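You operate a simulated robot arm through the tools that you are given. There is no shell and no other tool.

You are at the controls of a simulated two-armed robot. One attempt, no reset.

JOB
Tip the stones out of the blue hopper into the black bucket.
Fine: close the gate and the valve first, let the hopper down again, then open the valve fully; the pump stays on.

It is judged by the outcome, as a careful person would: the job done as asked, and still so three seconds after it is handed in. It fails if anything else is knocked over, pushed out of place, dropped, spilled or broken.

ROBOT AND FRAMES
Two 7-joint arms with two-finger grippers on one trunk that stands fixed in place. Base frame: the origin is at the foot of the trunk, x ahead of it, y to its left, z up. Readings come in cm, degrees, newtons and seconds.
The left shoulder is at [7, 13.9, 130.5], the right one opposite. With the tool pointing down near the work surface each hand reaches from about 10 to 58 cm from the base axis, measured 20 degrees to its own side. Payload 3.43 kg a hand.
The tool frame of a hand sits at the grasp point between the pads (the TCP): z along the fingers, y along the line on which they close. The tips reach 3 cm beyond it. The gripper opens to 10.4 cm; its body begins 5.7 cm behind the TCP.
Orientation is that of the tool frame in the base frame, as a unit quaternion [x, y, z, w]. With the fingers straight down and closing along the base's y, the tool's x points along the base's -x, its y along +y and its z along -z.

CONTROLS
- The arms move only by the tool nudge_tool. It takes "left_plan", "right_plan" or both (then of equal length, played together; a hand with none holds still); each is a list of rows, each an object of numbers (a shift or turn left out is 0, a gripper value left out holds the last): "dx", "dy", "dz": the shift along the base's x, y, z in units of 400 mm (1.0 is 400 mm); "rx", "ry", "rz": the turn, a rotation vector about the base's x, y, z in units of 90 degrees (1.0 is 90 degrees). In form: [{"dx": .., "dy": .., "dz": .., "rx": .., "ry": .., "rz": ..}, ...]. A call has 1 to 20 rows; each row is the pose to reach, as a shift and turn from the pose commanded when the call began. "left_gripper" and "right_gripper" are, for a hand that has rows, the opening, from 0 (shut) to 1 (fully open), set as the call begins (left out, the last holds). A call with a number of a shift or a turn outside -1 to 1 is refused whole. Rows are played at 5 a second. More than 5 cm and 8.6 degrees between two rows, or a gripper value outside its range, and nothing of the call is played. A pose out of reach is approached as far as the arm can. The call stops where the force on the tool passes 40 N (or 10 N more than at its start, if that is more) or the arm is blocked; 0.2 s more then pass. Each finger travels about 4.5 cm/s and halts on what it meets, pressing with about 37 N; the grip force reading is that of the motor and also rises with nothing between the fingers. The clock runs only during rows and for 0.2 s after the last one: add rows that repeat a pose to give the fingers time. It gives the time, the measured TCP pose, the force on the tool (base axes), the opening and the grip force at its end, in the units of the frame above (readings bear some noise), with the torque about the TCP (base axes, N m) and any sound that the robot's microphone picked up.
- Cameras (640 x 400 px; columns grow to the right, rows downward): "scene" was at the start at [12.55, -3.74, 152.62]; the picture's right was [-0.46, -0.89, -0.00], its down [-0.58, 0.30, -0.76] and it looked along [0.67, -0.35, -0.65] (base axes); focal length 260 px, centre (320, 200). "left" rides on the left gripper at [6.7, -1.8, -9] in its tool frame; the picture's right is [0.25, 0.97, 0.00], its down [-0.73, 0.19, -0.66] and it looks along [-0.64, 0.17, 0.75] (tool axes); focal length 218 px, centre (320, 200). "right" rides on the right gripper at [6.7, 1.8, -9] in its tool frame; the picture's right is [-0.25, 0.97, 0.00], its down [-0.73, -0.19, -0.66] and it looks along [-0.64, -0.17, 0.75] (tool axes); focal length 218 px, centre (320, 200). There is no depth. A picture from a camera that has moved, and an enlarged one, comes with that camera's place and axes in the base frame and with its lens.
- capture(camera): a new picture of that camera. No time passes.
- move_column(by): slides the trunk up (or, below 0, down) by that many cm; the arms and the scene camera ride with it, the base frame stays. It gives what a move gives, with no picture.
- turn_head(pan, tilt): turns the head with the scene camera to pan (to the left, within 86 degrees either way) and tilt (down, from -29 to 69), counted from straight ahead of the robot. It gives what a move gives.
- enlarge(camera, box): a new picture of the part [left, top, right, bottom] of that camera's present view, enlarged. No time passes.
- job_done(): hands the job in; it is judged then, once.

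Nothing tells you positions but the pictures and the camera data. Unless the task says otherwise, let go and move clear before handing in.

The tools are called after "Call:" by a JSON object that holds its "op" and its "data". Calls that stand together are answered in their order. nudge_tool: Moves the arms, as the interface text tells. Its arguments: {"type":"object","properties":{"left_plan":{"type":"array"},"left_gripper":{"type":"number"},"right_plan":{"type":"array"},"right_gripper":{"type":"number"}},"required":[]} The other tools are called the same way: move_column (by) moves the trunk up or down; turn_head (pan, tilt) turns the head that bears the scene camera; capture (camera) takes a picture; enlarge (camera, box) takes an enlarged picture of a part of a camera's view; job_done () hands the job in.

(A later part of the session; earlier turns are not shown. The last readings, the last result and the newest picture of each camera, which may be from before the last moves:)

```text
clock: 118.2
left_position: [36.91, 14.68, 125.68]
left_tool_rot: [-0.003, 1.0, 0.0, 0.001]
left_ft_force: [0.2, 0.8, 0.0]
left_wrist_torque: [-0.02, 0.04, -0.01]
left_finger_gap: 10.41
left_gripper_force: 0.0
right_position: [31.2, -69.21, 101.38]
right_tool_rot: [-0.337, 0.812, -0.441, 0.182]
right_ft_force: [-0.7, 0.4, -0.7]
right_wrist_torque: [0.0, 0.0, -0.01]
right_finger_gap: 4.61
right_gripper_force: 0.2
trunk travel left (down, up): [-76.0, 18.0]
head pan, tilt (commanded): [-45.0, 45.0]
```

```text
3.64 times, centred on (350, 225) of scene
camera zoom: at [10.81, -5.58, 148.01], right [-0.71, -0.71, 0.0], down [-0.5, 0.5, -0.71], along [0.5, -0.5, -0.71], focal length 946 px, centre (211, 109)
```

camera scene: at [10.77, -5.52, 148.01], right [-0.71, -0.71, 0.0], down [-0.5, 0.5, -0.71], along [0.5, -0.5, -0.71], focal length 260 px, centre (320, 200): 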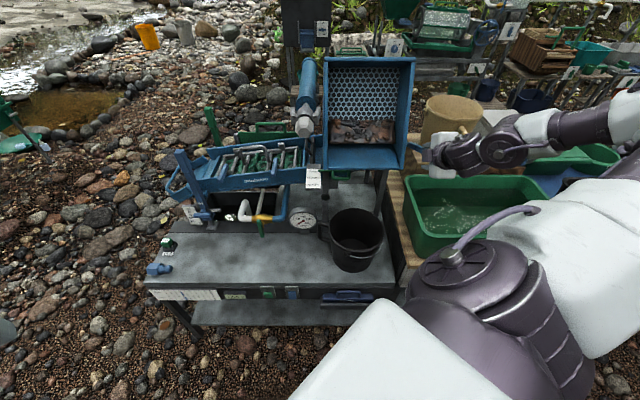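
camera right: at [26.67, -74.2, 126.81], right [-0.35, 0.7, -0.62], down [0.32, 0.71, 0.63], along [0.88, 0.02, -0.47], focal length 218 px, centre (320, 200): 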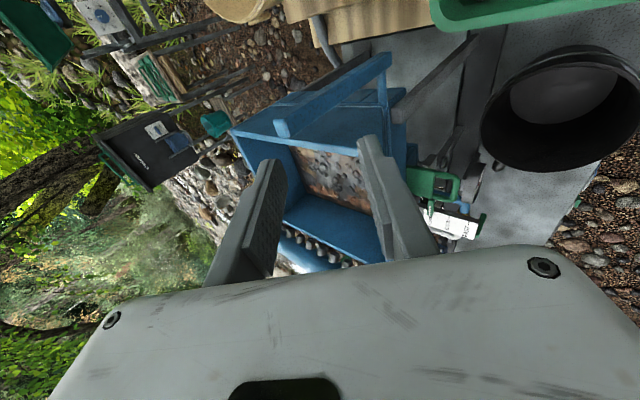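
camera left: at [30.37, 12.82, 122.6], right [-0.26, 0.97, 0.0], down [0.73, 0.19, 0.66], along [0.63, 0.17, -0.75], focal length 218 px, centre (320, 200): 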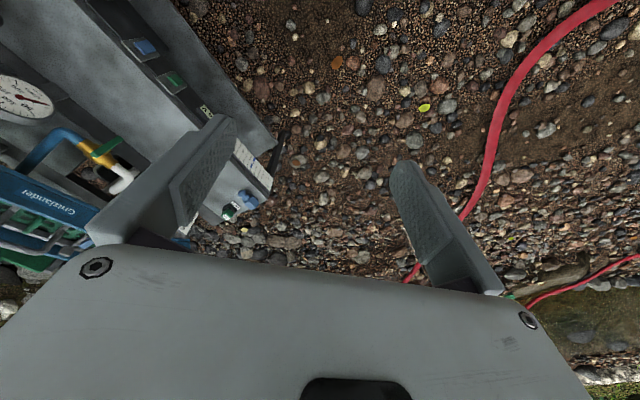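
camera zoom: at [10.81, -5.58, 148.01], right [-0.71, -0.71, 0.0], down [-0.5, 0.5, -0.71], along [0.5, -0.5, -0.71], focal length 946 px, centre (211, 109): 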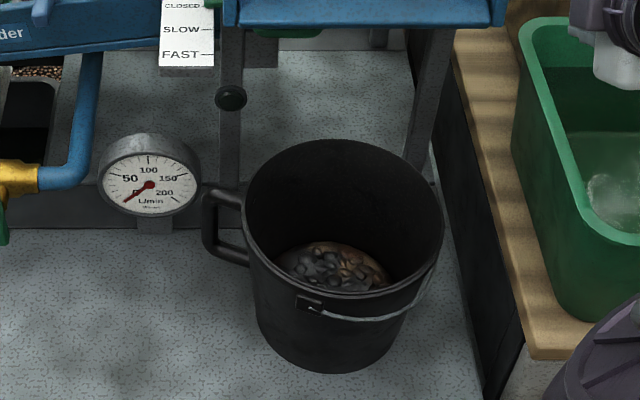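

All the stones are in the bucket; the hopper is empty and nothing lies on the table. Now I'll let the hopper down again by reversing the arc slowly, the lower finger pushing first and the upper finger then holding it back.

Call:
{"op": "nudge_tool", "data": {"right_plan": [{"dx": 0.0014, "dy": -0.0014, "dz": 0.0161, "rx": 0.004, "ry": 0.004}, {"dx": 0.0028, "dy": -0.0028, "dz": 0.0323, "rx": 0.0079, "ry": 0.0079}, {"dx": 0.0052, "dy": -0.0052, "dz": 0.0483, "rx": 0.0118, "ry": 0.0118}, {"dx": 0.0076, "dy": -0.0076, "dz": 0.0643, "rx": 0.0157, "ry": 0.0157}, {"dx": 0.0108, "dy": -0.0108, "dz": 0.08, "rx": 0.0196, "ry": 0.0196}, {"dx": 0.0141, "dy": -0.0141, "dz": 0.0955, "rx": 0.0236, "ry": 0.0236}, {"dx": 0.0183, "dy": -0.0183, "dz": 0.1107, "rx": 0.0275, "ry": 0.0275}, {"dx": 0.0226, "dy": -0.0226, "dz": 0.1258, "rx": 0.0314, "ry": 0.0314}, {"dx": 0.0277, "dy": -0.0277, "dz": 0.1405, "rx": 0.0353, "ry": 0.0353}, {"dx": 0.0329, "dy": -0.0329, "dz": 0.1553, "rx": 0.0393, "ry": 0.0393}, {"dx": 0.0391, "dy": -0.0391, "dz": 0.1692, "rx": 0.0432, "ry": 0.0432}, {"dx": 0.0453, "dy": -0.0453, "dz": 0.183, "rx": 0.0471, "ry": 0.0471}]}}

Call:
{"op": "enlarge", "data": {"camera": "scene", "box": [280, 40, 440, 280]}}

Call:
{"op": "enlarge", "data": {"camera": "right", "box": [190, 40, 430, 280]}}

```text
clock: 120.8
left_position: [36.92, 14.73, 125.67]
left_tool_rot: [-0.003, 1.0, 0.0, 0.0]
left_ft_force: [-1.2, -0.5, 0.5]
left_wrist_torque: [0.0, -0.03, 0.02]
left_finger_gap: 10.39
left_gripper_force: 0.0
right_position: [33.03, -70.95, 108.73]
right_tool_rot: [-0.345, 0.834, -0.398, 0.165]
right_ft_force: [-0.7, 1.4, -0.7]
right_wrist_torque: [0.01, 0.01, 0.01]
right_finger_gap: 4.66
right_gripper_force: 0.4
trunk travel left (down, up): [-76.0, 18.0]
head pan, tilt (commanded): [-45.0, 45.0]
```

```text
1.67 times, centred on (360, 160) of scene
camera zoom: at [10.8, -5.57, 148.01], right [-0.71, -0.71, 0.0], down [-0.5, 0.5, -0.71], along [0.5, -0.5, -0.71], focal length 434 px, centre (253, 267)
```

zoom: 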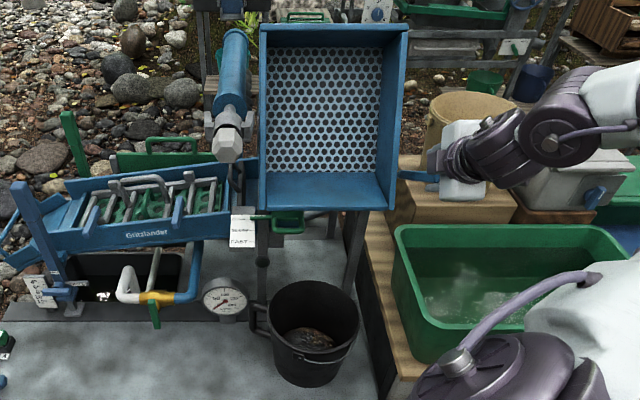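

```text
1.67 times, centred on (310, 160) of right
camera zoom: at [22.52, -69.98, 113.04], right [-0.25, 0.61, -0.75], down [0.24, 0.79, 0.56], along [0.94, -0.04, -0.35], focal length 364 px, centre (337, 267)
```

zoom: 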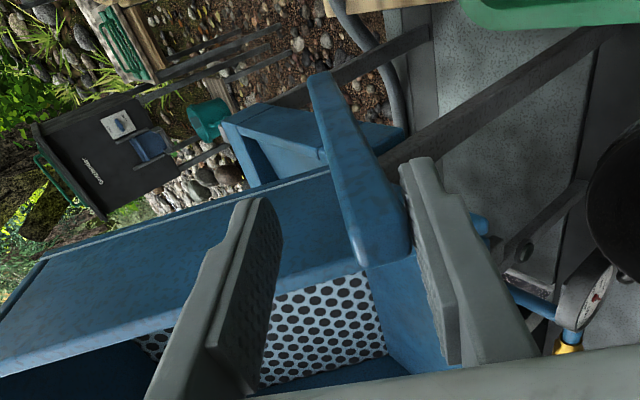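

The hopper is coming back. I'll narrow the finger gap a little so it can't drop freely, then continue down to its rest.

Call:
{"op": "nudge_tool", "data": {"right_plan": [{}, {"dx": 0.0068, "dy": -0.0068, "dz": 0.0135, "rx": 0.004, "ry": 0.004}, {"dx": 0.0136, "dy": -0.0136, "dz": 0.0268, "rx": 0.0079, "ry": 0.0079}, {"dx": 0.0213, "dy": -0.0213, "dz": 0.0393, "rx": 0.0118, "ry": 0.0118}, {"dx": 0.029, "dy": -0.029, "dz": 0.0515, "rx": 0.0157, "ry": 0.0157}, {"dx": 0.0375, "dy": -0.0375, "dz": 0.0628, "rx": 0.0196, "ry": 0.0196}, {"dx": 0.046, "dy": -0.046, "dz": 0.074, "rx": 0.0236, "ry": 0.0236}, {"dx": 0.0551, "dy": -0.0551, "dz": 0.0845, "rx": 0.0275, "ry": 0.0275}, {"dx": 0.0642, "dy": -0.0642, "dz": 0.095, "rx": 0.0314, "ry": 0.0314}, {"dx": 0.0739, "dy": -0.0739, "dz": 0.1042, "rx": 0.0353, "ry": 0.0353}, {"dx": 0.0836, "dy": -0.0836, "dz": 0.1133, "rx": 0.0393, "ry": 0.0393}], "right_gripper": 0.31}}

Call:
{"op": "enlarge", "data": {"camera": "scene", "box": [280, 40, 440, 280]}}

Call:
{"op": "enlarge", "data": {"camera": "right", "box": [190, 40, 430, 280]}}

```text
clock: 123.2
left_position: [36.96, 14.73, 125.71]
left_tool_rot: [-0.003, 1.0, 0.0, -0.001]
left_ft_force: [-0.5, 0.2, -0.6]
left_wrist_torque: [0.0, -0.01, 0.02]
left_finger_gap: 10.39
left_gripper_force: 0.0
right_position: [36.39, -74.36, 113.18]
right_tool_rot: [-0.353, 0.85, -0.361, 0.15]
right_ft_force: [-0.2, 0.0, -0.1]
right_wrist_torque: [-0.02, 0.01, 0.01]
right_finger_gap: 3.21
right_gripper_force: 0.1
trunk travel left (down, up): [-76.0, 18.0]
head pan, tilt (commanded): [-45.0, 45.0]
```

```text
1.67 times, centred on (360, 160) of scene
camera zoom: at [10.84, -5.6, 148.01], right [-0.71, -0.71, 0.0], down [-0.5, 0.5, -0.71], along [0.5, -0.5, -0.71], focal length 434 px, centre (253, 267)
```

zoom: 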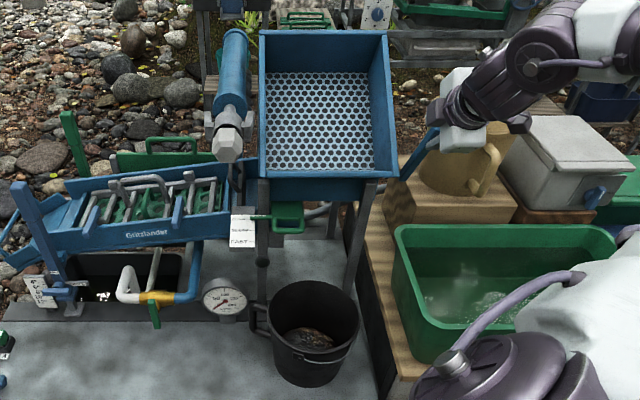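

```text
1.67 times, centred on (310, 160) of right
camera zoom: at [26.23, -73.67, 118.21], right [-0.3, 0.65, -0.7], down [0.28, 0.76, 0.59], along [0.91, -0.01, -0.4], focal length 364 px, centre (337, 267)
```

zoom: 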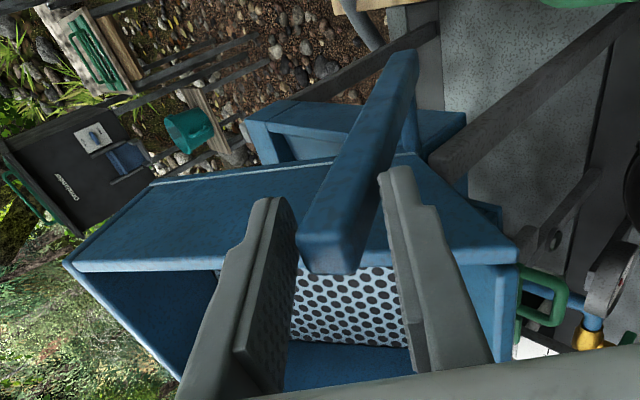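

Call:
{"op": "nudge_tool", "data": {"right_plan": [{}, {"dx": 0.0103, "dy": -0.0103, "dz": 0.008, "rx": 0.004, "ry": 0.004}, {"dx": 0.0205, "dy": -0.0205, "dz": 0.016, "rx": 0.0079, "ry": 0.0079}, {"dx": 0.0313, "dy": -0.0313, "dz": 0.0228, "rx": 0.0118, "ry": 0.0118}, {"dx": 0.0421, "dy": -0.0421, "dz": 0.0295, "rx": 0.0157, "ry": 0.0157}, {"dx": 0.0532, "dy": -0.0532, "dz": 0.0349, "rx": 0.0196, "ry": 0.0196}, {"dx": 0.0642, "dy": -0.0642, "dz": 0.0403, "rx": 0.0236, "ry": 0.0236}, {"dx": 0.0757, "dy": -0.0757, "dz": 0.0443, "rx": 0.0275, "ry": 0.0275}, {"dx": 0.0872, "dy": -0.0872, "dz": 0.0483, "rx": 0.0314, "ry": 0.0314}, {"dx": 0.0988, "dy": -0.0988, "dz": 0.051, "rx": 0.0353, "ry": 0.0353}, {"dx": 0.1103, "dy": -0.1103, "dz": 0.0538, "rx": 0.0393, "ry": 0.0393}, {"dx": 0.122, "dy": -0.122, "dz": 0.055, "rx": 0.0432, "ry": 0.0432}, {"dx": 0.1338, "dy": -0.1338, "dz": 0.056, "rx": 0.0471, "ry": 0.0471}], "right_gripper": 0.43}}

Call:
{"op": "enlarge", "data": {"camera": "scene", "box": [280, 40, 440, 280]}}

Call:
{"op": "enlarge", "data": {"camera": "right", "box": [190, 40, 430, 280]}}

```text
clock: 126.0
left_position: [37.09, 14.64, 125.7]
left_tool_rot: [-0.003, 1.0, 0.0, 0.0]
left_ft_force: [0.4, 0.4, 0.1]
left_wrist_torque: [0.03, 0.0, 0.03]
left_finger_gap: 10.4
left_gripper_force: 0.0
right_position: [41.75, -79.66, 115.33]
right_tool_rot: [-0.36, 0.868, -0.316, 0.13]
right_ft_force: [0.1, -0.2, -0.2]
right_wrist_torque: [0.03, 0.03, 0.0]
right_finger_gap: 4.47
right_gripper_force: 0.0
trunk travel left (down, up): [-76.0, 18.0]
head pan, tilt (commanded): [-45.0, 45.0]
```

```text
1.67 times, centred on (360, 160) of scene
camera zoom: at [10.87, -5.59, 148.0], right [-0.71, -0.71, 0.0], down [-0.5, 0.5, -0.71], along [0.5, -0.5, -0.71], focal length 434 px, centre (253, 267)
```

zoom: 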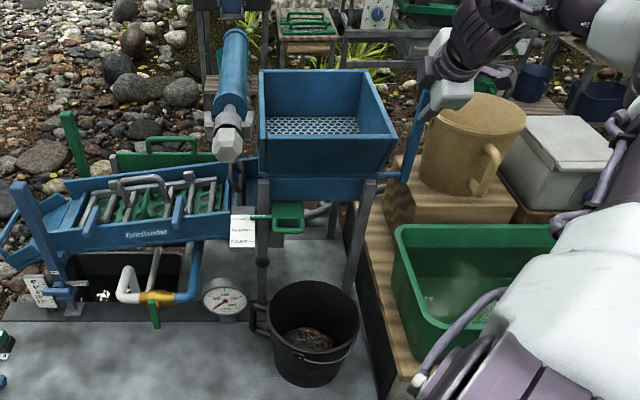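

```text
1.67 times, centred on (310, 160) of right
camera zoom: at [31.96, -79.39, 121.18], right [-0.35, 0.7, -0.62], down [0.32, 0.71, 0.63], along [0.88, 0.02, -0.47], focal length 364 px, centre (337, 267)
```

zoom: 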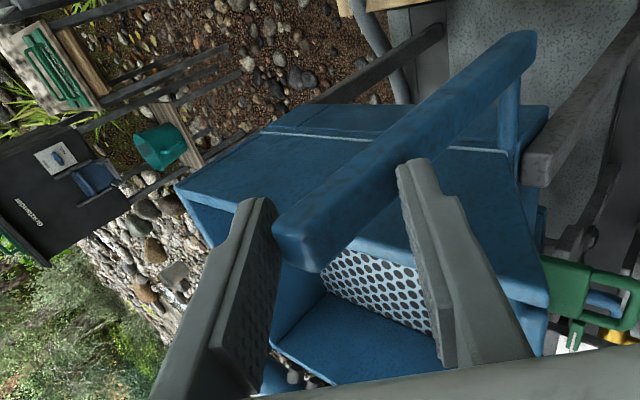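

Call:
{"op": "enlarge", "data": {"camera": "scene", "box": [340, 30, 500, 170]}}

Call:
{"op": "nudge_tool", "data": {"right_plan": [{"dx": 0.005, "dy": -0.005}, {"dx": 0.01, "dy": -0.01}, {"dx": 0.015, "dy": -0.015}, {"dx": 0.02, "dy": -0.02}]}}

Call:
{"op": "enlarge", "data": {"camera": "scene", "box": [340, 30, 500, 170]}}

Call:
{"op": "enlarge", "data": {"camera": "right", "box": [190, 40, 430, 280]}}

```text
2.86 times, centred on (420, 100) of scene
camera zoom: at [10.87, -5.59, 148.0], right [-0.71, -0.71, 0.0], down [-0.5, 0.5, -0.71], along [0.5, -0.5, -0.71], focal length 743 px, centre (34, 486)
```

zoom: 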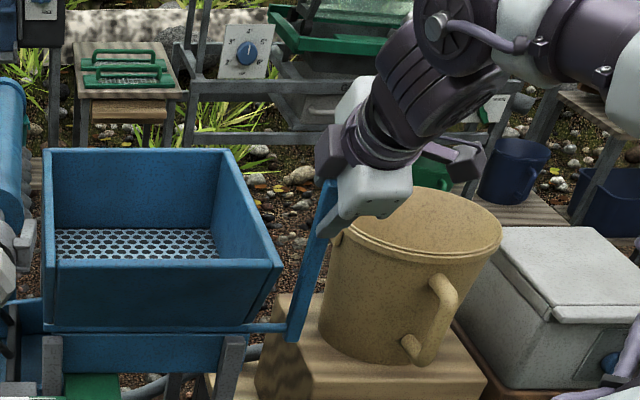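

```text
clock: 127.0
left_position: [36.4, 15.26, 125.72]
left_tool_rot: [-0.002, 1.0, -0.003, 0.003]
left_ft_force: [-0.1, -0.1, 0.9]
left_wrist_torque: [0.01, 0.02, -0.02]
left_finger_gap: 10.4
left_gripper_force: 0.1
right_position: [42.04, -80.03, 115.87]
right_tool_rot: [-0.36, 0.868, -0.316, 0.13]
right_ft_force: [-17.6, 24.3, 0.5]
right_wrist_torque: [1.09, 0.68, -0.1]
right_finger_gap: 5.41
right_gripper_force: 8.5
trunk travel left (down, up): [-76.0, 18.0]
head pan, tilt (commanded): [-45.0, 45.0]
```

```text
2.86 times, centred on (420, 100) of scene
camera zoom: at [10.28, -4.9, 148.07], right [-0.71, -0.71, 0.0], down [-0.5, 0.5, -0.71], along [0.5, -0.5, -0.7], focal length 743 px, centre (34, 486)
```

zoom: 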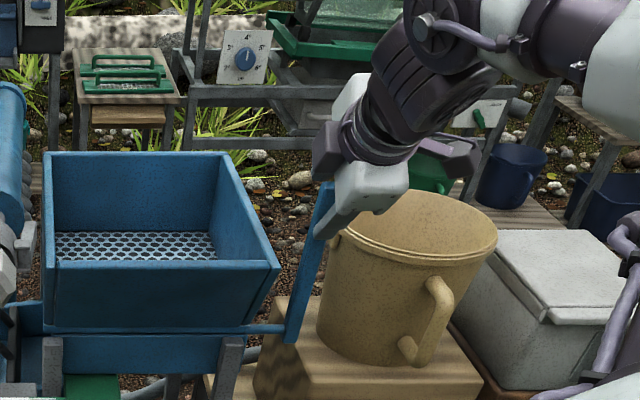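

```text
1.67 times, centred on (310, 160) of right
camera zoom: at [32.16, -79.59, 121.63], right [-0.35, 0.7, -0.62], down [0.32, 0.71, 0.62], along [0.88, 0.02, -0.47], focal length 364 px, centre (337, 267)
```

zoom: 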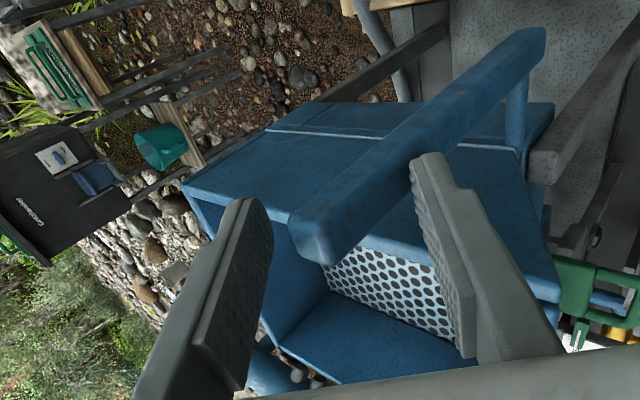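

The hopper is firmly on its rest (the lever pushes back at 30 N). I'll relieve that and withdraw the fingers along their own axis so they don't catch the lever.

Call:
{"op": "nudge_tool", "data": {"right_plan": [{"dx": -0.01, "dy": 0.01}, {"dx": -0.02, "dy": 0.02}, {"dx": -0.0427, "dy": 0.0427, "dz": 0.038}, {"dx": -0.0655, "dy": 0.0655, "dz": 0.0765}, {"dx": -0.088, "dy": 0.088, "dz": 0.115}, {"dx": -0.111, "dy": 0.111, "dz": 0.153}, {"dx": -0.18, "dy": 0.18, "dz": 0.17}, {"dx": -0.25, "dy": 0.25, "dz": 0.17}]}}

Call:
{"op": "capture", "data": {"camera": "scene"}}

Call:
{"op": "enlarge", "data": {"camera": "scene", "box": [280, 90, 440, 280]}}

```text
clock: 128.8
left_position: [36.8, 14.79, 125.82]
left_tool_rot: [-0.002, 1.0, 0.0, 0.002]
left_ft_force: [-0.3, -0.2, 0.2]
left_wrist_torque: [-0.01, 0.0, 0.03]
left_finger_gap: 10.4
left_gripper_force: 0.0
right_position: [32.24, -70.3, 122.28]
right_tool_rot: [-0.359, 0.868, -0.317, 0.131]
right_ft_force: [-0.5, 0.6, 0.7]
right_wrist_torque: [-0.01, 0.02, -0.02]
right_finger_gap: 4.48
right_gripper_force: 0.1
trunk travel left (down, up): [-76.0, 18.0]
head pan, tilt (commanded): [-45.0, 45.0]
```

```text
taken
camera scene: at [10.56, -5.42, 148.03], right [-0.71, -0.71, 0.0], down [-0.5, 0.5, -0.71], along [0.5, -0.5, -0.71], focal length 260 px, centre (320, 200)
```

scene: 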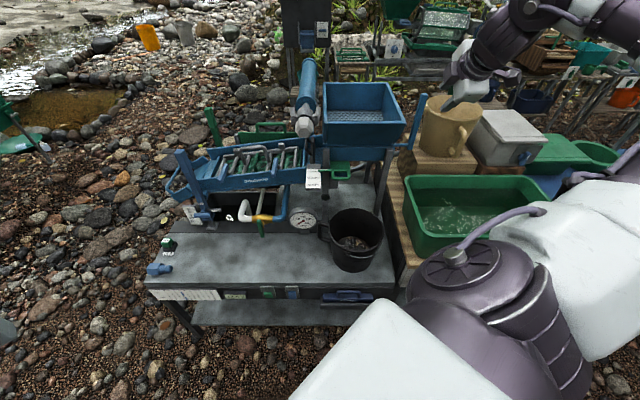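

```text
2.11 times, centred on (360, 185) of scene
camera zoom: at [10.56, -5.42, 148.03], right [-0.71, -0.71, 0.0], down [-0.5, 0.5, -0.71], along [0.5, -0.5, -0.71], focal length 548 px, centre (236, 232)
```

zoom: 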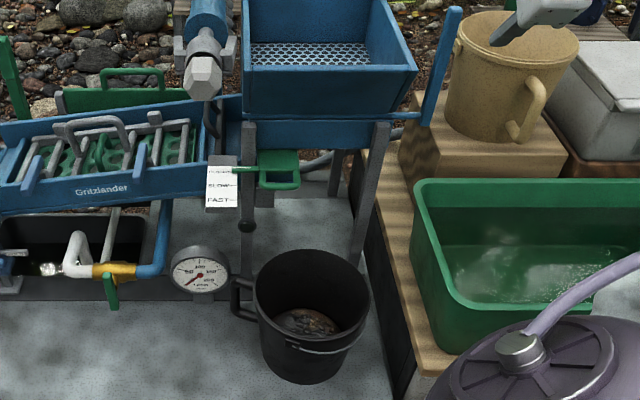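

Hopper down, stones in the bucket, gate closed. Last step is to open the valve fully. I'll roll the hand back and carry it over to the valve side, high above everything.

Call:
{"op": "nudge_tool", "data": {"right_plan": [{"dz": 0.02, "rx": 0.0414, "ry": -0.0414, "rz": -0.0696}, {"dz": 0.04, "rx": 0.0827, "ry": -0.0827, "rz": -0.1393}, {"dz": 0.06, "rx": 0.124, "ry": -0.124, "rz": -0.209}, {"dz": 0.06, "rx": 0.1655, "ry": -0.1655, "rz": -0.2785}, {"dz": 0.06, "rx": 0.2068, "ry": -0.2068, "rz": -0.348}, {"dz": 0.06, "rx": 0.248, "ry": -0.248, "rz": -0.418}, {"dz": 0.06, "rx": 0.2895, "ry": -0.2895, "rz": -0.4875}, {"dz": 0.06, "rx": 0.331, "ry": -0.331, "rz": -0.557}, {"dz": 0.06, "rx": 0.372, "ry": -0.372, "rz": -0.627}, {"dz": 0.06, "rx": 0.4136, "ry": -0.4136, "rz": -0.696}, {"dz": 0.06, "rx": 0.455, "ry": -0.455, "rz": -0.766}], "right_gripper": 0}}

Call:
{"op": "nudge_tool", "data": {"right_plan": [{"dx": 0.07, "dy": 0.08, "rz": 0.023}, {"dx": 0.14, "dy": 0.16, "rz": 0.046}, {"dx": 0.21, "dy": 0.24, "rz": 0.07}, {"dx": 0.28, "dy": 0.32, "rz": 0.093}, {"dx": 0.35, "dy": 0.4, "rz": 0.116}, {"dx": 0.42, "dy": 0.48, "rz": 0.139}, {"dx": 0.49, "dy": 0.56, "rz": 0.162}, {"dx": 0.56, "dy": 0.64, "rz": 0.185}, {"dx": 0.63, "dy": 0.72, "rz": 0.21}, {"dx": 0.7, "dy": 0.79, "rz": 0.245}, {"dx": 0.77, "dy": 0.84, "rz": 0.278}]}}

Call:
{"op": "capture", "data": {"camera": "scene"}}

Call:
{"op": "capture", "data": {"camera": "right"}}

```text
clock: 131.2
left_position: [37.0, 14.62, 125.66]
left_tool_rot: [-0.003, 1.0, 0.001, 0.001]
left_ft_force: [-1.0, -0.2, 0.6]
left_wrist_torque: [0.02, 0.0, 0.0]
left_finger_gap: 10.41
left_gripper_force: 0.2
right_position: [32.54, -70.45, 124.67]
right_tool_rot: [0.361, 0.868, -0.13, 0.316]
right_ft_force: [0.5, 0.8, -0.2]
right_wrist_torque: [-0.01, 0.01, 0.01]
right_finger_gap: 0.0
right_gripper_force: 34.7
trunk travel left (down, up): [-76.0, 18.0]
head pan, tilt (commanded): [-45.0, 45.0]
```

```text
clock: 133.6
left_position: [37.18, 14.71, 125.66]
left_tool_rot: [-0.003, 1.0, -0.001, 0.0]
left_ft_force: [0.2, -0.5, -0.4]
left_wrist_torque: [-0.03, 0.0, 0.03]
left_finger_gap: 10.39
left_gripper_force: 0.2
right_position: [63.51, -36.64, 124.61]
right_tool_rot: [0.162, 0.926, -0.06, 0.336]
right_ft_force: [0.9, 0.7, -0.2]
right_wrist_torque: [0.0, 0.02, 0.01]
right_finger_gap: 0.0
right_gripper_force: 34.7
trunk travel left (down, up): [-76.0, 18.0]
head pan, tilt (commanded): [-45.0, 45.0]
```

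```text
taken
camera scene: at [11.0, -5.48, 148.0], right [-0.71, -0.71, 0.0], down [-0.5, 0.5, -0.71], along [0.5, -0.5, -0.71], focal length 260 px, centre (320, 200)
```

scene: 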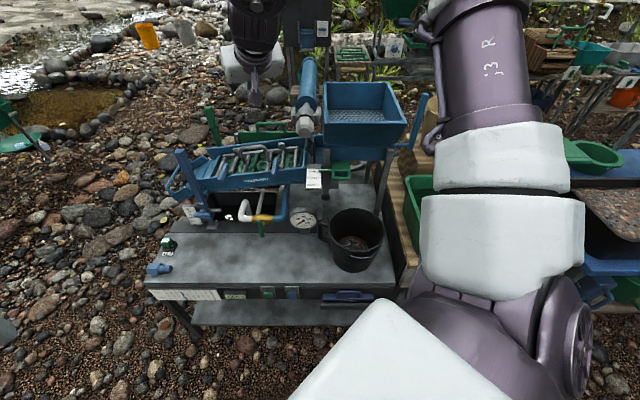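

```text
taken
camera right: at [53.78, -31.27, 127.21], right [0.51, 0.84, 0.16], down [0.07, -0.23, 0.97], along [0.86, -0.49, -0.17], focal length 218 px, centre (320, 200)
```

right: 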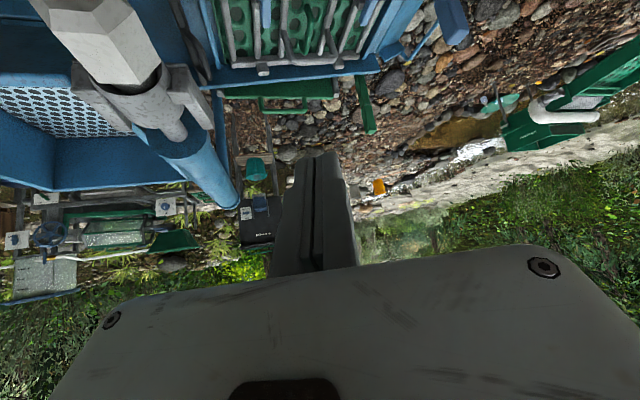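

Call:
{"op": "move_column", "data": {"by": -25}}

Call:
{"op": "capture", "data": {"camera": "scene"}}

Call:
{"op": "move_column", "data": {"by": -14}}

Call:
{"op": "capture", "data": {"camera": "scene"}}

Call:
{"op": "capture", "data": {"camera": "right"}}

```text
clock: 136.2
left_position: [36.92, 14.81, 100.8]
left_tool_rot: [-0.003, 1.0, 0.0, 0.0]
left_ft_force: [0.0, -0.7, 0.2]
left_wrist_torque: [0.0, 0.03, 0.01]
left_finger_gap: 10.42
left_gripper_force: 0.0
right_position: [63.27, -36.82, 99.64]
right_tool_rot: [0.161, 0.926, -0.058, 0.337]
right_ft_force: [0.1, 1.2, -1.0]
right_wrist_torque: [0.0, -0.01, -0.01]
right_finger_gap: 0.0
right_gripper_force: 34.6
trunk travel left (down, up): [-51.0, 43.0]
head pan, tilt (commanded): [-45.0, 45.0]
```

```text
taken
camera scene: at [10.8, -5.56, 123.01], right [-0.71, -0.71, 0.0], down [-0.5, 0.5, -0.71], along [0.5, -0.5, -0.71], focal length 260 px, centre (320, 200)
```

scene: 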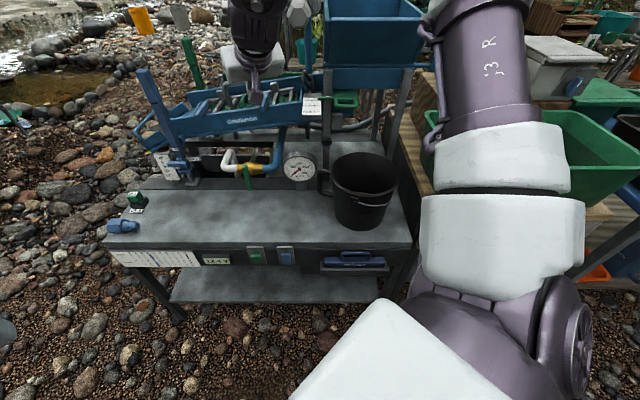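

```text
clock: 137.8
left_position: [36.87, 14.74, 86.75]
left_tool_rot: [-0.003, 1.0, 0.0, 0.001]
left_ft_force: [-0.6, -0.8, -0.6]
left_wrist_torque: [-0.01, -0.02, 0.0]
left_finger_gap: 10.42
left_gripper_force: 0.0
right_position: [63.2, -36.7, 85.71]
right_tool_rot: [0.162, 0.926, -0.058, 0.337]
right_ft_force: [0.5, -0.9, 0.0]
right_wrist_torque: [0.02, -0.01, -0.01]
right_finger_gap: 0.04
right_gripper_force: 34.7
trunk travel left (down, up): [-37.0, 57.0]
head pan, tilt (commanded): [-45.0, 45.0]
```

```text
taken
camera scene: at [10.79, -5.56, 109.02], right [-0.71, -0.71, 0.0], down [-0.5, 0.5, -0.71], along [0.5, -0.5, -0.71], focal length 260 px, centre (320, 200)
```

scene: 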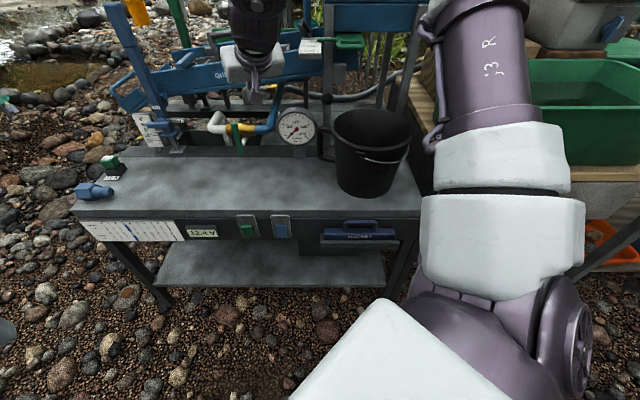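

```text
taken
camera right: at [53.58, -31.38, 88.3], right [0.51, 0.84, 0.16], down [0.06, -0.23, 0.97], along [0.86, -0.49, -0.17], focal length 218 px, centre (320, 200)
```

right: 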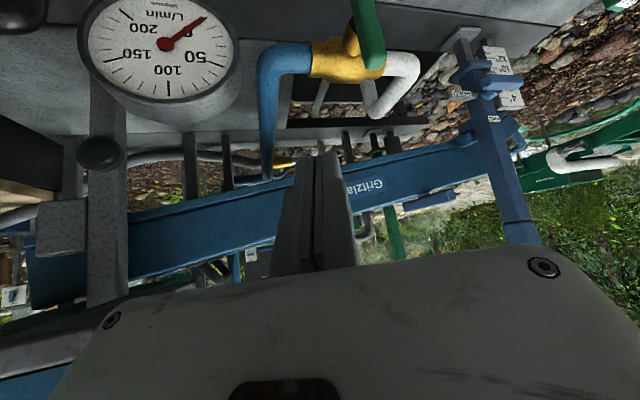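

Call:
{"op": "nudge_tool", "data": {"right_plan": [{"dx": 0.04, "dy": 0.012, "dz": -0.06}, {"dx": 0.07, "dy": 0.022, "dz": -0.13}, {"dx": 0.0937, "dy": 0.03, "dz": -0.19}, {"dx": 0.0937, "dy": 0.03, "dz": -0.23}]}}

Call:
{"op": "capture", "data": {"camera": "right"}}

Call:
{"op": "enlarge", "data": {"camera": "scene", "box": [190, 80, 330, 180]}}

```text
clock: 138.8
left_position: [36.98, 14.6, 86.82]
left_tool_rot: [-0.002, 1.0, 0.0, 0.0]
left_ft_force: [0.7, -0.1, -0.6]
left_wrist_torque: [0.05, -0.01, -0.01]
left_finger_gap: 10.4
left_gripper_force: 0.1
right_position: [67.04, -35.66, 76.46]
right_tool_rot: [0.162, 0.925, -0.059, 0.337]
right_ft_force: [-0.1, 0.0, 0.2]
right_wrist_torque: [0.01, 0.0, -0.01]
right_finger_gap: 0.01
right_gripper_force: 34.6
trunk travel left (down, up): [-37.0, 57.0]
head pan, tilt (commanded): [-45.0, 45.0]
```

```text
taken
camera right: at [57.37, -30.19, 79.07], right [0.51, 0.84, 0.16], down [0.06, -0.23, 0.97], along [0.86, -0.49, -0.17], focal length 218 px, centre (320, 200)
```

right: 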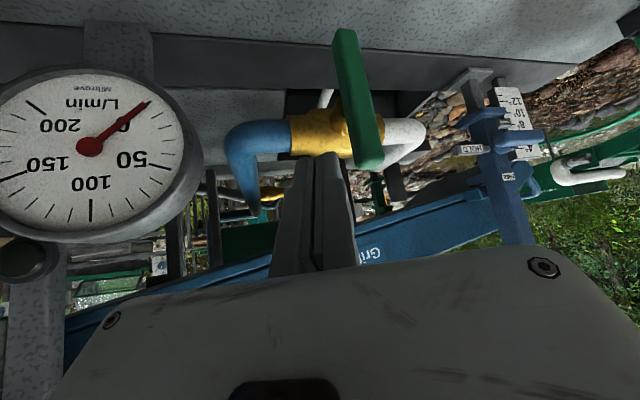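

```text
4.00 times, centred on (260, 130) of scene
camera zoom: at [10.81, -5.59, 109.01], right [-0.71, -0.71, 0.0], down [-0.5, 0.5, -0.71], along [0.5, -0.5, -0.71], focal length 1041 px, centre (560, 480)
```

zoom: 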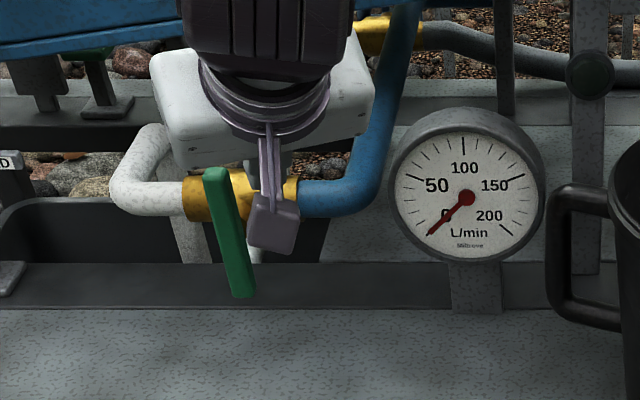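

Call:
{"op": "nudge_tool", "data": {"right_plan": [{"dz": -0.02}, {"dx": 0.01, "dy": 0.01, "dz": -0.039}, {"dx": 0.0248, "dy": 0.0248, "dz": -0.039}, {"dx": 0.0335, "dy": 0.0335, "dz": -0.033}, {"dx": 0.0415, "dy": 0.0415, "dz": -0.028}, {"dx": 0.051, "dy": 0.051, "dz": -0.026}, {"dx": 0.0601, "dy": 0.0601, "dz": -0.024}]}}

Call:
{"op": "capture", "data": {"camera": "right"}}

Call:
{"op": "enlarge", "data": {"camera": "scene", "box": [190, 80, 330, 180]}}

```text
clock: 140.4
left_position: [36.92, 14.73, 86.64]
left_tool_rot: [-0.002, 1.0, 0.0, -0.001]
left_ft_force: [-0.3, -0.2, -0.2]
left_wrist_torque: [-0.01, -0.02, -0.03]
left_finger_gap: 10.4
left_gripper_force: 0.2
right_position: [69.39, -33.21, 75.47]
right_tool_rot: [0.162, 0.926, -0.059, 0.337]
right_ft_force: [-0.8, -0.8, -0.1]
right_wrist_torque: [-0.01, 0.06, 0.02]
right_finger_gap: 0.03
right_gripper_force: 34.6
trunk travel left (down, up): [-37.0, 57.0]
head pan, tilt (commanded): [-45.0, 45.0]
```

```text
taken
camera right: at [59.74, -27.78, 78.11], right [0.51, 0.84, 0.16], down [0.06, -0.23, 0.97], along [0.86, -0.49, -0.17], focal length 218 px, centre (320, 200)
```

right: 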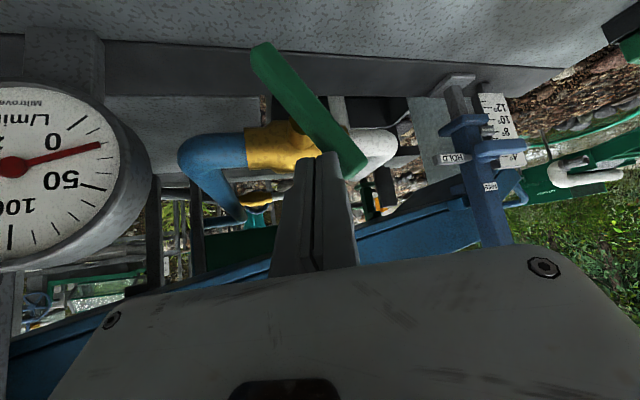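

```text
4.00 times, centred on (260, 130) of scene
camera zoom: at [10.81, -5.56, 109.01], right [-0.71, -0.71, 0.0], down [-0.5, 0.5, -0.71], along [0.5, -0.5, -0.71], focal length 1041 px, centre (560, 480)
```

zoom: 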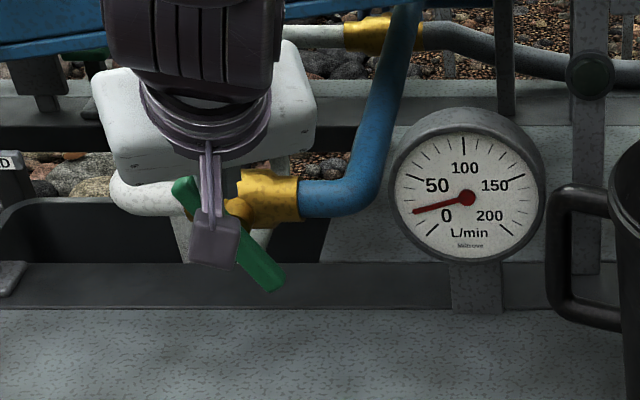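

Flow is returning as the bar turns. I'll keep sweeping it toward the open position.

Call:
{"op": "nudge_tool", "data": {"right_plan": [{"dx": 0.0093, "dy": 0.0093, "dz": 0.0}, {"dx": 0.0186, "dy": 0.0186, "dz": -0.001}, {"dx": 0.027, "dy": 0.027, "dz": -0.005}, {"dx": 0.0354, "dy": 0.0354, "dz": -0.01}, {"dx": 0.0434, "dy": 0.0434, "dz": -0.017}, {"dx": 0.0513, "dy": 0.0513, "dz": -0.025}]}}

Call:
{"op": "capture", "data": {"camera": "right"}}

Call:
{"op": "enlarge", "data": {"camera": "scene", "box": [190, 80, 330, 180]}}

```text
clock: 141.8
left_position: [36.97, 14.59, 86.67]
left_tool_rot: [-0.003, 1.0, -0.001, 0.001]
left_ft_force: [-0.1, 0.6, -0.4]
left_wrist_torque: [0.02, -0.01, 0.01]
left_finger_gap: 10.4
left_gripper_force: 0.1
right_position: [71.16, -31.47, 74.84]
right_tool_rot: [0.162, 0.925, -0.058, 0.337]
right_ft_force: [-0.9, 0.7, -0.3]
right_wrist_torque: [0.01, 0.0, 0.0]
right_finger_gap: 0.0
right_gripper_force: 34.3
right hand out of reach, approached as far as the arm can: row 6
trunk travel left (down, up): [-37.0, 57.0]
head pan, tilt (commanded): [-45.0, 45.0]
```

```text
taken
camera right: at [61.44, -26.11, 77.47], right [0.51, 0.84, 0.16], down [0.06, -0.23, 0.97], along [0.86, -0.49, -0.17], focal length 218 px, centre (320, 200)
```

right: 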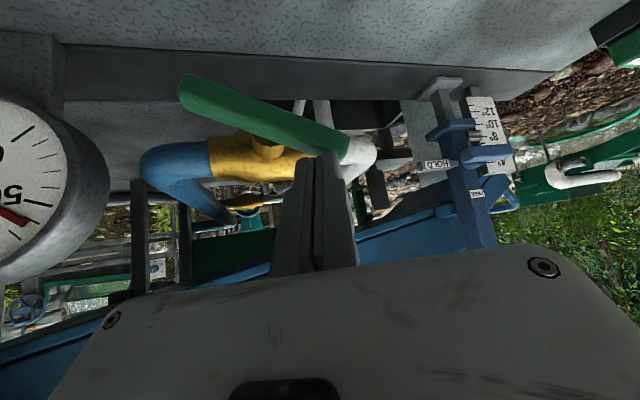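

```text
4.00 times, centred on (260, 130) of scene
camera zoom: at [10.81, -5.56, 109.01], right [-0.71, -0.71, 0.0], down [-0.5, 0.5, -0.71], along [0.5, -0.5, -0.71], focal length 1041 px, centre (560, 480)
```

zoom: 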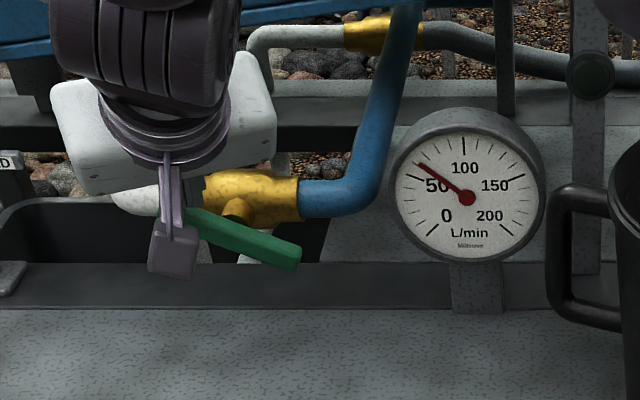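

The bar is about 25° from open and flow is rising, but the arm is at its limit with this yaw. I'll yaw the hand a little more to the left, then press the left end on down.

Call:
{"op": "nudge_tool", "data": {"right_plan": [{"rz": 0.05, "dz": 0.005}, {"rz": 0.1, "dz": 0.005}, {"rz": 0.15, "dz": 0.005}]}}

Call:
{"op": "nudge_tool", "data": {"right_plan": [{"dx": 0.006, "dy": 0.006, "dz": -0.01}, {"dx": 0.012, "dy": 0.012, "dz": -0.022}, {"dx": 0.016, "dy": 0.016, "dz": -0.034}]}}

Call:
{"op": "capture", "data": {"camera": "right"}}

Call:
{"op": "enlarge", "data": {"camera": "scene", "box": [190, 80, 330, 180]}}

```text
clock: 142.6
left_position: [36.96, 14.65, 86.74]
left_tool_rot: [-0.002, 1.0, 0.0, 0.001]
left_ft_force: [-0.1, 1.0, -0.2]
left_wrist_torque: [-0.02, -0.02, -0.01]
left_finger_gap: 10.4
left_gripper_force: 0.0
right_position: [71.02, -31.53, 75.0]
right_tool_rot: [0.053, 0.938, -0.019, 0.341]
right_ft_force: [1.0, 0.7, 0.9]
right_wrist_torque: [0.0, 0.01, 0.01]
right_finger_gap: 0.03
right_gripper_force: 34.7
trunk travel left (down, up): [-37.0, 57.0]
head pan, tilt (commanded): [-45.0, 45.0]
```

```text
clock: 143.4
left_position: [36.95, 14.71, 86.77]
left_tool_rot: [-0.002, 1.0, 0.0, 0.0]
left_ft_force: [-0.1, 0.2, -0.4]
left_wrist_torque: [-0.01, -0.01, -0.01]
left_finger_gap: 10.39
left_gripper_force: 0.1
right_position: [71.73, -30.85, 73.76]
right_tool_rot: [0.054, 0.938, -0.019, 0.342]
right_ft_force: [0.5, -0.2, 1.7]
right_wrist_torque: [0.01, -0.05, 0.01]
right_finger_gap: 0.02
right_gripper_force: 34.7
trunk travel left (down, up): [-37.0, 57.0]
head pan, tilt (commanded): [-45.0, 45.0]
```

```text
taken
camera right: at [61.07, -27.88, 76.28], right [0.3, 0.94, 0.16], down [0.11, -0.21, 0.97], along [0.95, -0.27, -0.17], focal length 218 px, centre (320, 200)
```

right: 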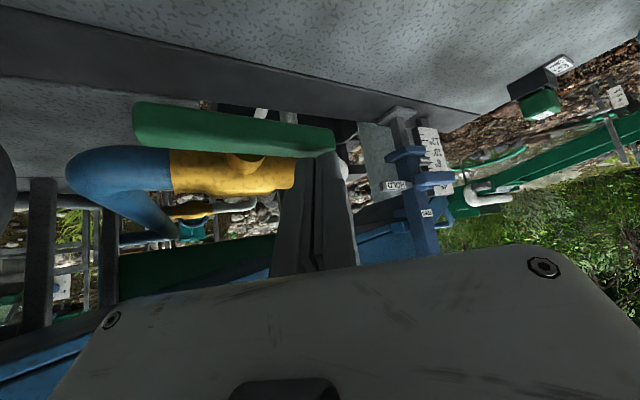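

```text
4.00 times, centred on (260, 130) of scene
camera zoom: at [10.81, -5.56, 109.01], right [-0.71, -0.71, 0.0], down [-0.5, 0.5, -0.71], along [0.5, -0.5, -0.71], focal length 1041 px, centre (560, 480)
```

zoom: 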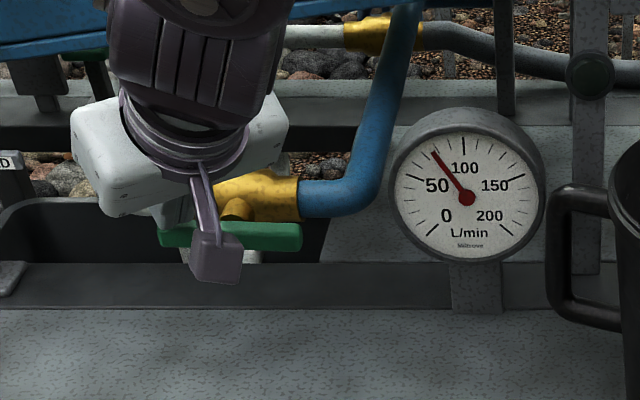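

The bar is almost level with the pipe and flow is about 75. I'll press a bit more until it meets its open stop.

Call:
{"op": "nudge_tool", "data": {"right_plan": [{"dx": 0.001, "dy": 0.001, "dz": -0.008}, {"dx": 0.002, "dy": 0.002, "dz": -0.016}, {"dx": 0.002, "dy": 0.002, "dz": -0.024}, {"dx": 0.002, "dy": 0.002, "dz": -0.032}]}}

Call:
{"op": "capture", "data": {"camera": "right"}}

Call:
{"op": "enlarge", "data": {"camera": "scene", "box": [190, 80, 330, 180]}}

```text
clock: 144.6
left_position: [36.73, 14.83, 86.73]
left_tool_rot: [-0.002, 1.0, 0.0, 0.002]
left_ft_force: [0.4, 0.3, -0.5]
left_wrist_torque: [0.04, 0.01, 0.01]
left_finger_gap: 10.38
left_gripper_force: 0.0
right_position: [72.07, -30.77, 73.49]
right_tool_rot: [0.054, 0.934, -0.018, 0.353]
right_ft_force: [-5.4, -2.0, 15.9]
right_wrist_torque: [-0.06, 0.04, 0.12]
right_finger_gap: 0.57
right_gripper_force: 34.6
trunk travel left (down, up): [-37.0, 57.0]
head pan, tilt (commanded): [-45.0, 45.0]
stopped in row 4 (right hand): the force on the tool passed its limit at 41 N (the readings are from after the stop); the commanded pose is now the measured one
```

```text
taken
camera right: at [61.36, -27.71, 75.85], right [0.3, 0.94, 0.17], down [0.09, -0.21, 0.97], along [0.95, -0.28, -0.15], focal length 218 px, centre (320, 200)
```

right: 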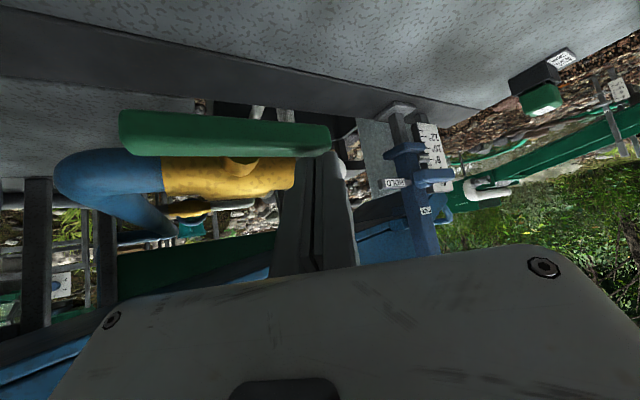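

```text
4.00 times, centred on (260, 130) of scene
camera zoom: at [10.57, -5.48, 109.01], right [-0.71, -0.71, 0.0], down [-0.5, 0.5, -0.71], along [0.5, -0.5, -0.71], focal length 1041 px, centre (560, 480)
```

zoom: 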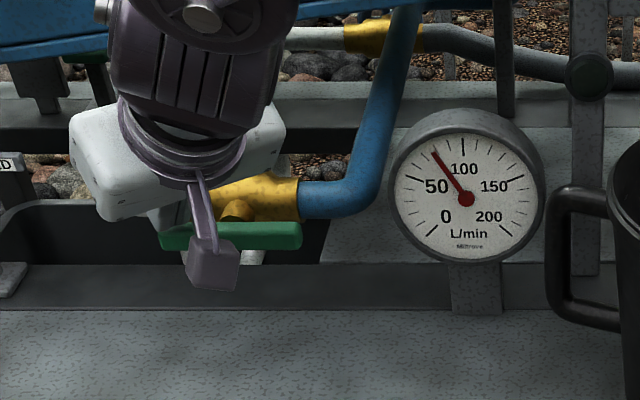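

The valve is at its open stop (bar in line with the pipe, about 75 L/min). I'll lift off and withdraw, then check everything.

Call:
{"op": "nudge_tool", "data": {"right_plan": [{"dz": 0.04}, {"dz": 0.12, "dx": -0.02}, {"dz": 0.22, "dx": -0.06}, {"dz": 0.32, "dx": -0.1, "dy": -0.02}, {"dz": 0.42, "dx": -0.14, "dy": -0.04}, {"dz": 0.5, "dx": -0.2, "dy": -0.06}]}}

Call:
{"op": "capture", "data": {"camera": "scene"}}

Call:
{"op": "enlarge", "data": {"camera": "scene", "box": [190, 80, 330, 180]}}

```text
clock: 146.0
left_position: [36.81, 14.7, 86.75]
left_tool_rot: [-0.003, 1.0, -0.001, 0.002]
left_ft_force: [-0.3, -0.2, 0.6]
left_wrist_torque: [0.01, 0.01, 0.01]
left_finger_gap: 10.4
left_gripper_force: 0.0
right_position: [63.88, -33.3, 93.13]
right_tool_rot: [0.054, 0.935, -0.018, 0.349]
right_ft_force: [-0.2, -0.9, -0.4]
right_wrist_torque: [0.0, 0.02, -0.02]
right_finger_gap: 0.01
right_gripper_force: 34.7
trunk travel left (down, up): [-37.0, 57.0]
head pan, tilt (commanded): [-45.0, 45.0]
```

```text
taken
camera scene: at [10.66, -5.56, 109.02], right [-0.71, -0.71, 0.0], down [-0.5, 0.5, -0.71], along [0.5, -0.5, -0.71], focal length 260 px, centre (320, 200)
```

scene: 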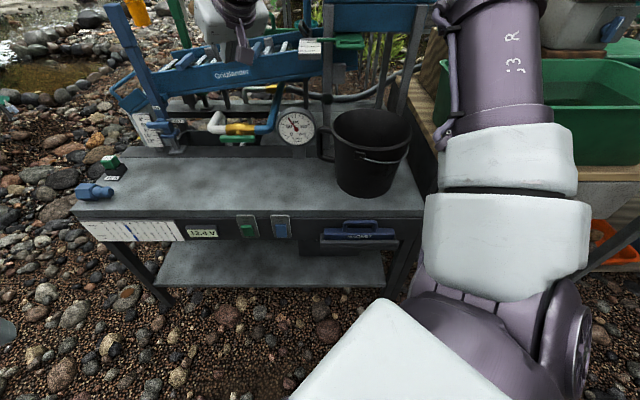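

```text
4.00 times, centred on (260, 130) of scene
camera zoom: at [10.66, -5.56, 109.02], right [-0.71, -0.71, 0.0], down [-0.5, 0.5, -0.71], along [0.5, -0.5, -0.71], focal length 1041 px, centre (560, 480)
```

zoom: 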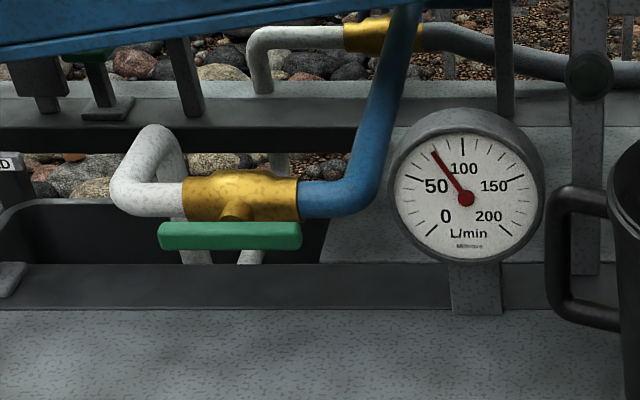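

Valve bar is level and flow steady. I'll raise the trunk, bring the hand clear, and inspect hopper, bucket, gate and the rest.

Call:
{"op": "move_column", "data": {"by": 43}}

Call:
{"op": "nudge_tool", "data": {"right_plan": [{"dx": -0.08, "dy": -0.05}, {"dx": -0.16, "dy": -0.1}, {"dx": -0.24, "dy": -0.15}, {"dx": -0.32, "dy": -0.2}, {"dx": -0.4, "dy": -0.25}]}}

Call:
{"op": "capture", "data": {"camera": "scene"}}

Call:
{"op": "enlarge", "data": {"camera": "scene", "box": [290, 90, 430, 280]}}

Call:
{"op": "enlarge", "data": {"camera": "scene", "box": [150, 150, 340, 300]}}

```text
refused: 43 is not a number from -40 to 40
```

```text
clock: 147.2
left_position: [36.88, 14.69, 86.73]
left_tool_rot: [-0.003, 1.0, 0.0, 0.001]
left_ft_force: [-0.1, -1.0, 0.4]
left_wrist_torque: [-0.02, -0.03, -0.03]
left_finger_gap: 10.38
left_gripper_force: 0.2
right_position: [47.97, -43.37, 93.18]
right_tool_rot: [0.053, 0.935, -0.018, 0.349]
right_ft_force: [-0.3, -0.2, 0.0]
right_wrist_torque: [0.02, 0.01, -0.01]
right_finger_gap: 0.0
right_gripper_force: 34.7
trunk travel left (down, up): [-37.0, 57.0]
head pan, tilt (commanded): [-45.0, 45.0]
```

```text
taken
camera scene: at [10.7, -5.64, 109.02], right [-0.71, -0.71, 0.0], down [-0.5, 0.5, -0.71], along [0.5, -0.5, -0.71], focal length 260 px, centre (320, 200)
```

scene: 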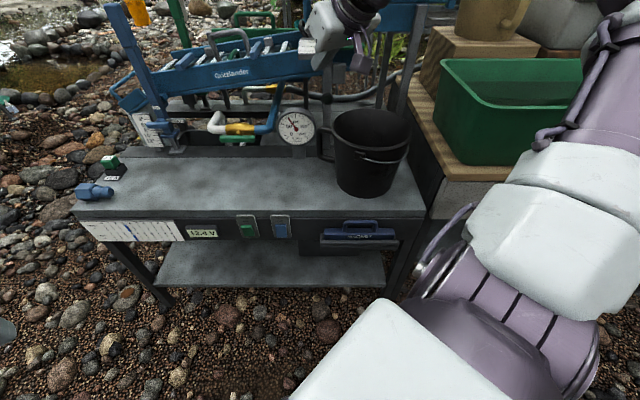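

```text
2.11 times, centred on (360, 185) of scene
camera zoom: at [10.7, -5.64, 109.02], right [-0.71, -0.71, 0.0], down [-0.5, 0.5, -0.71], along [0.5, -0.5, -0.71], focal length 548 px, centre (236, 232)
```

zoom: 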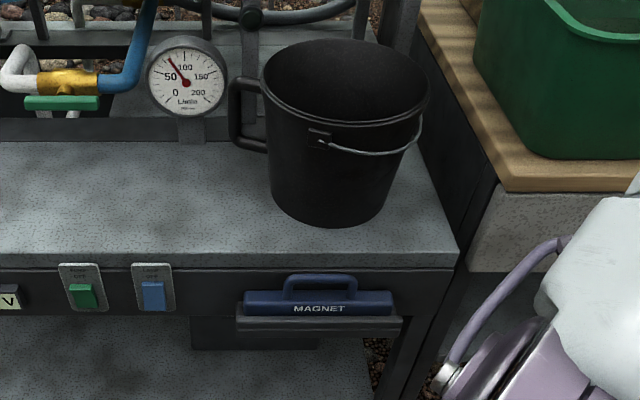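

```text
2.67 times, centred on (245, 225) of scene
camera zoom: at [10.7, -5.64, 109.02], right [-0.71, -0.71, 0.0], down [-0.5, 0.5, -0.71], along [0.5, -0.5, -0.71], focal length 694 px, centre (520, 133)
```

zoom: 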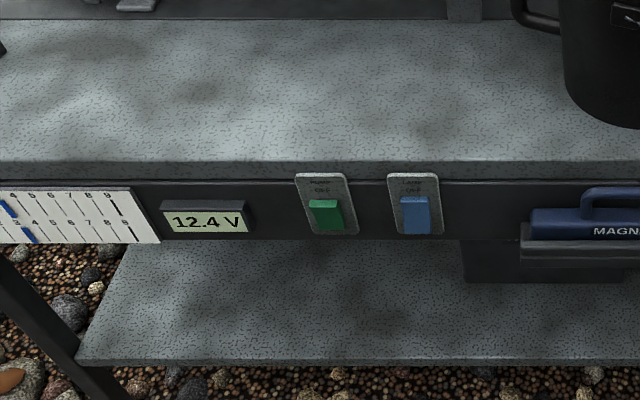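

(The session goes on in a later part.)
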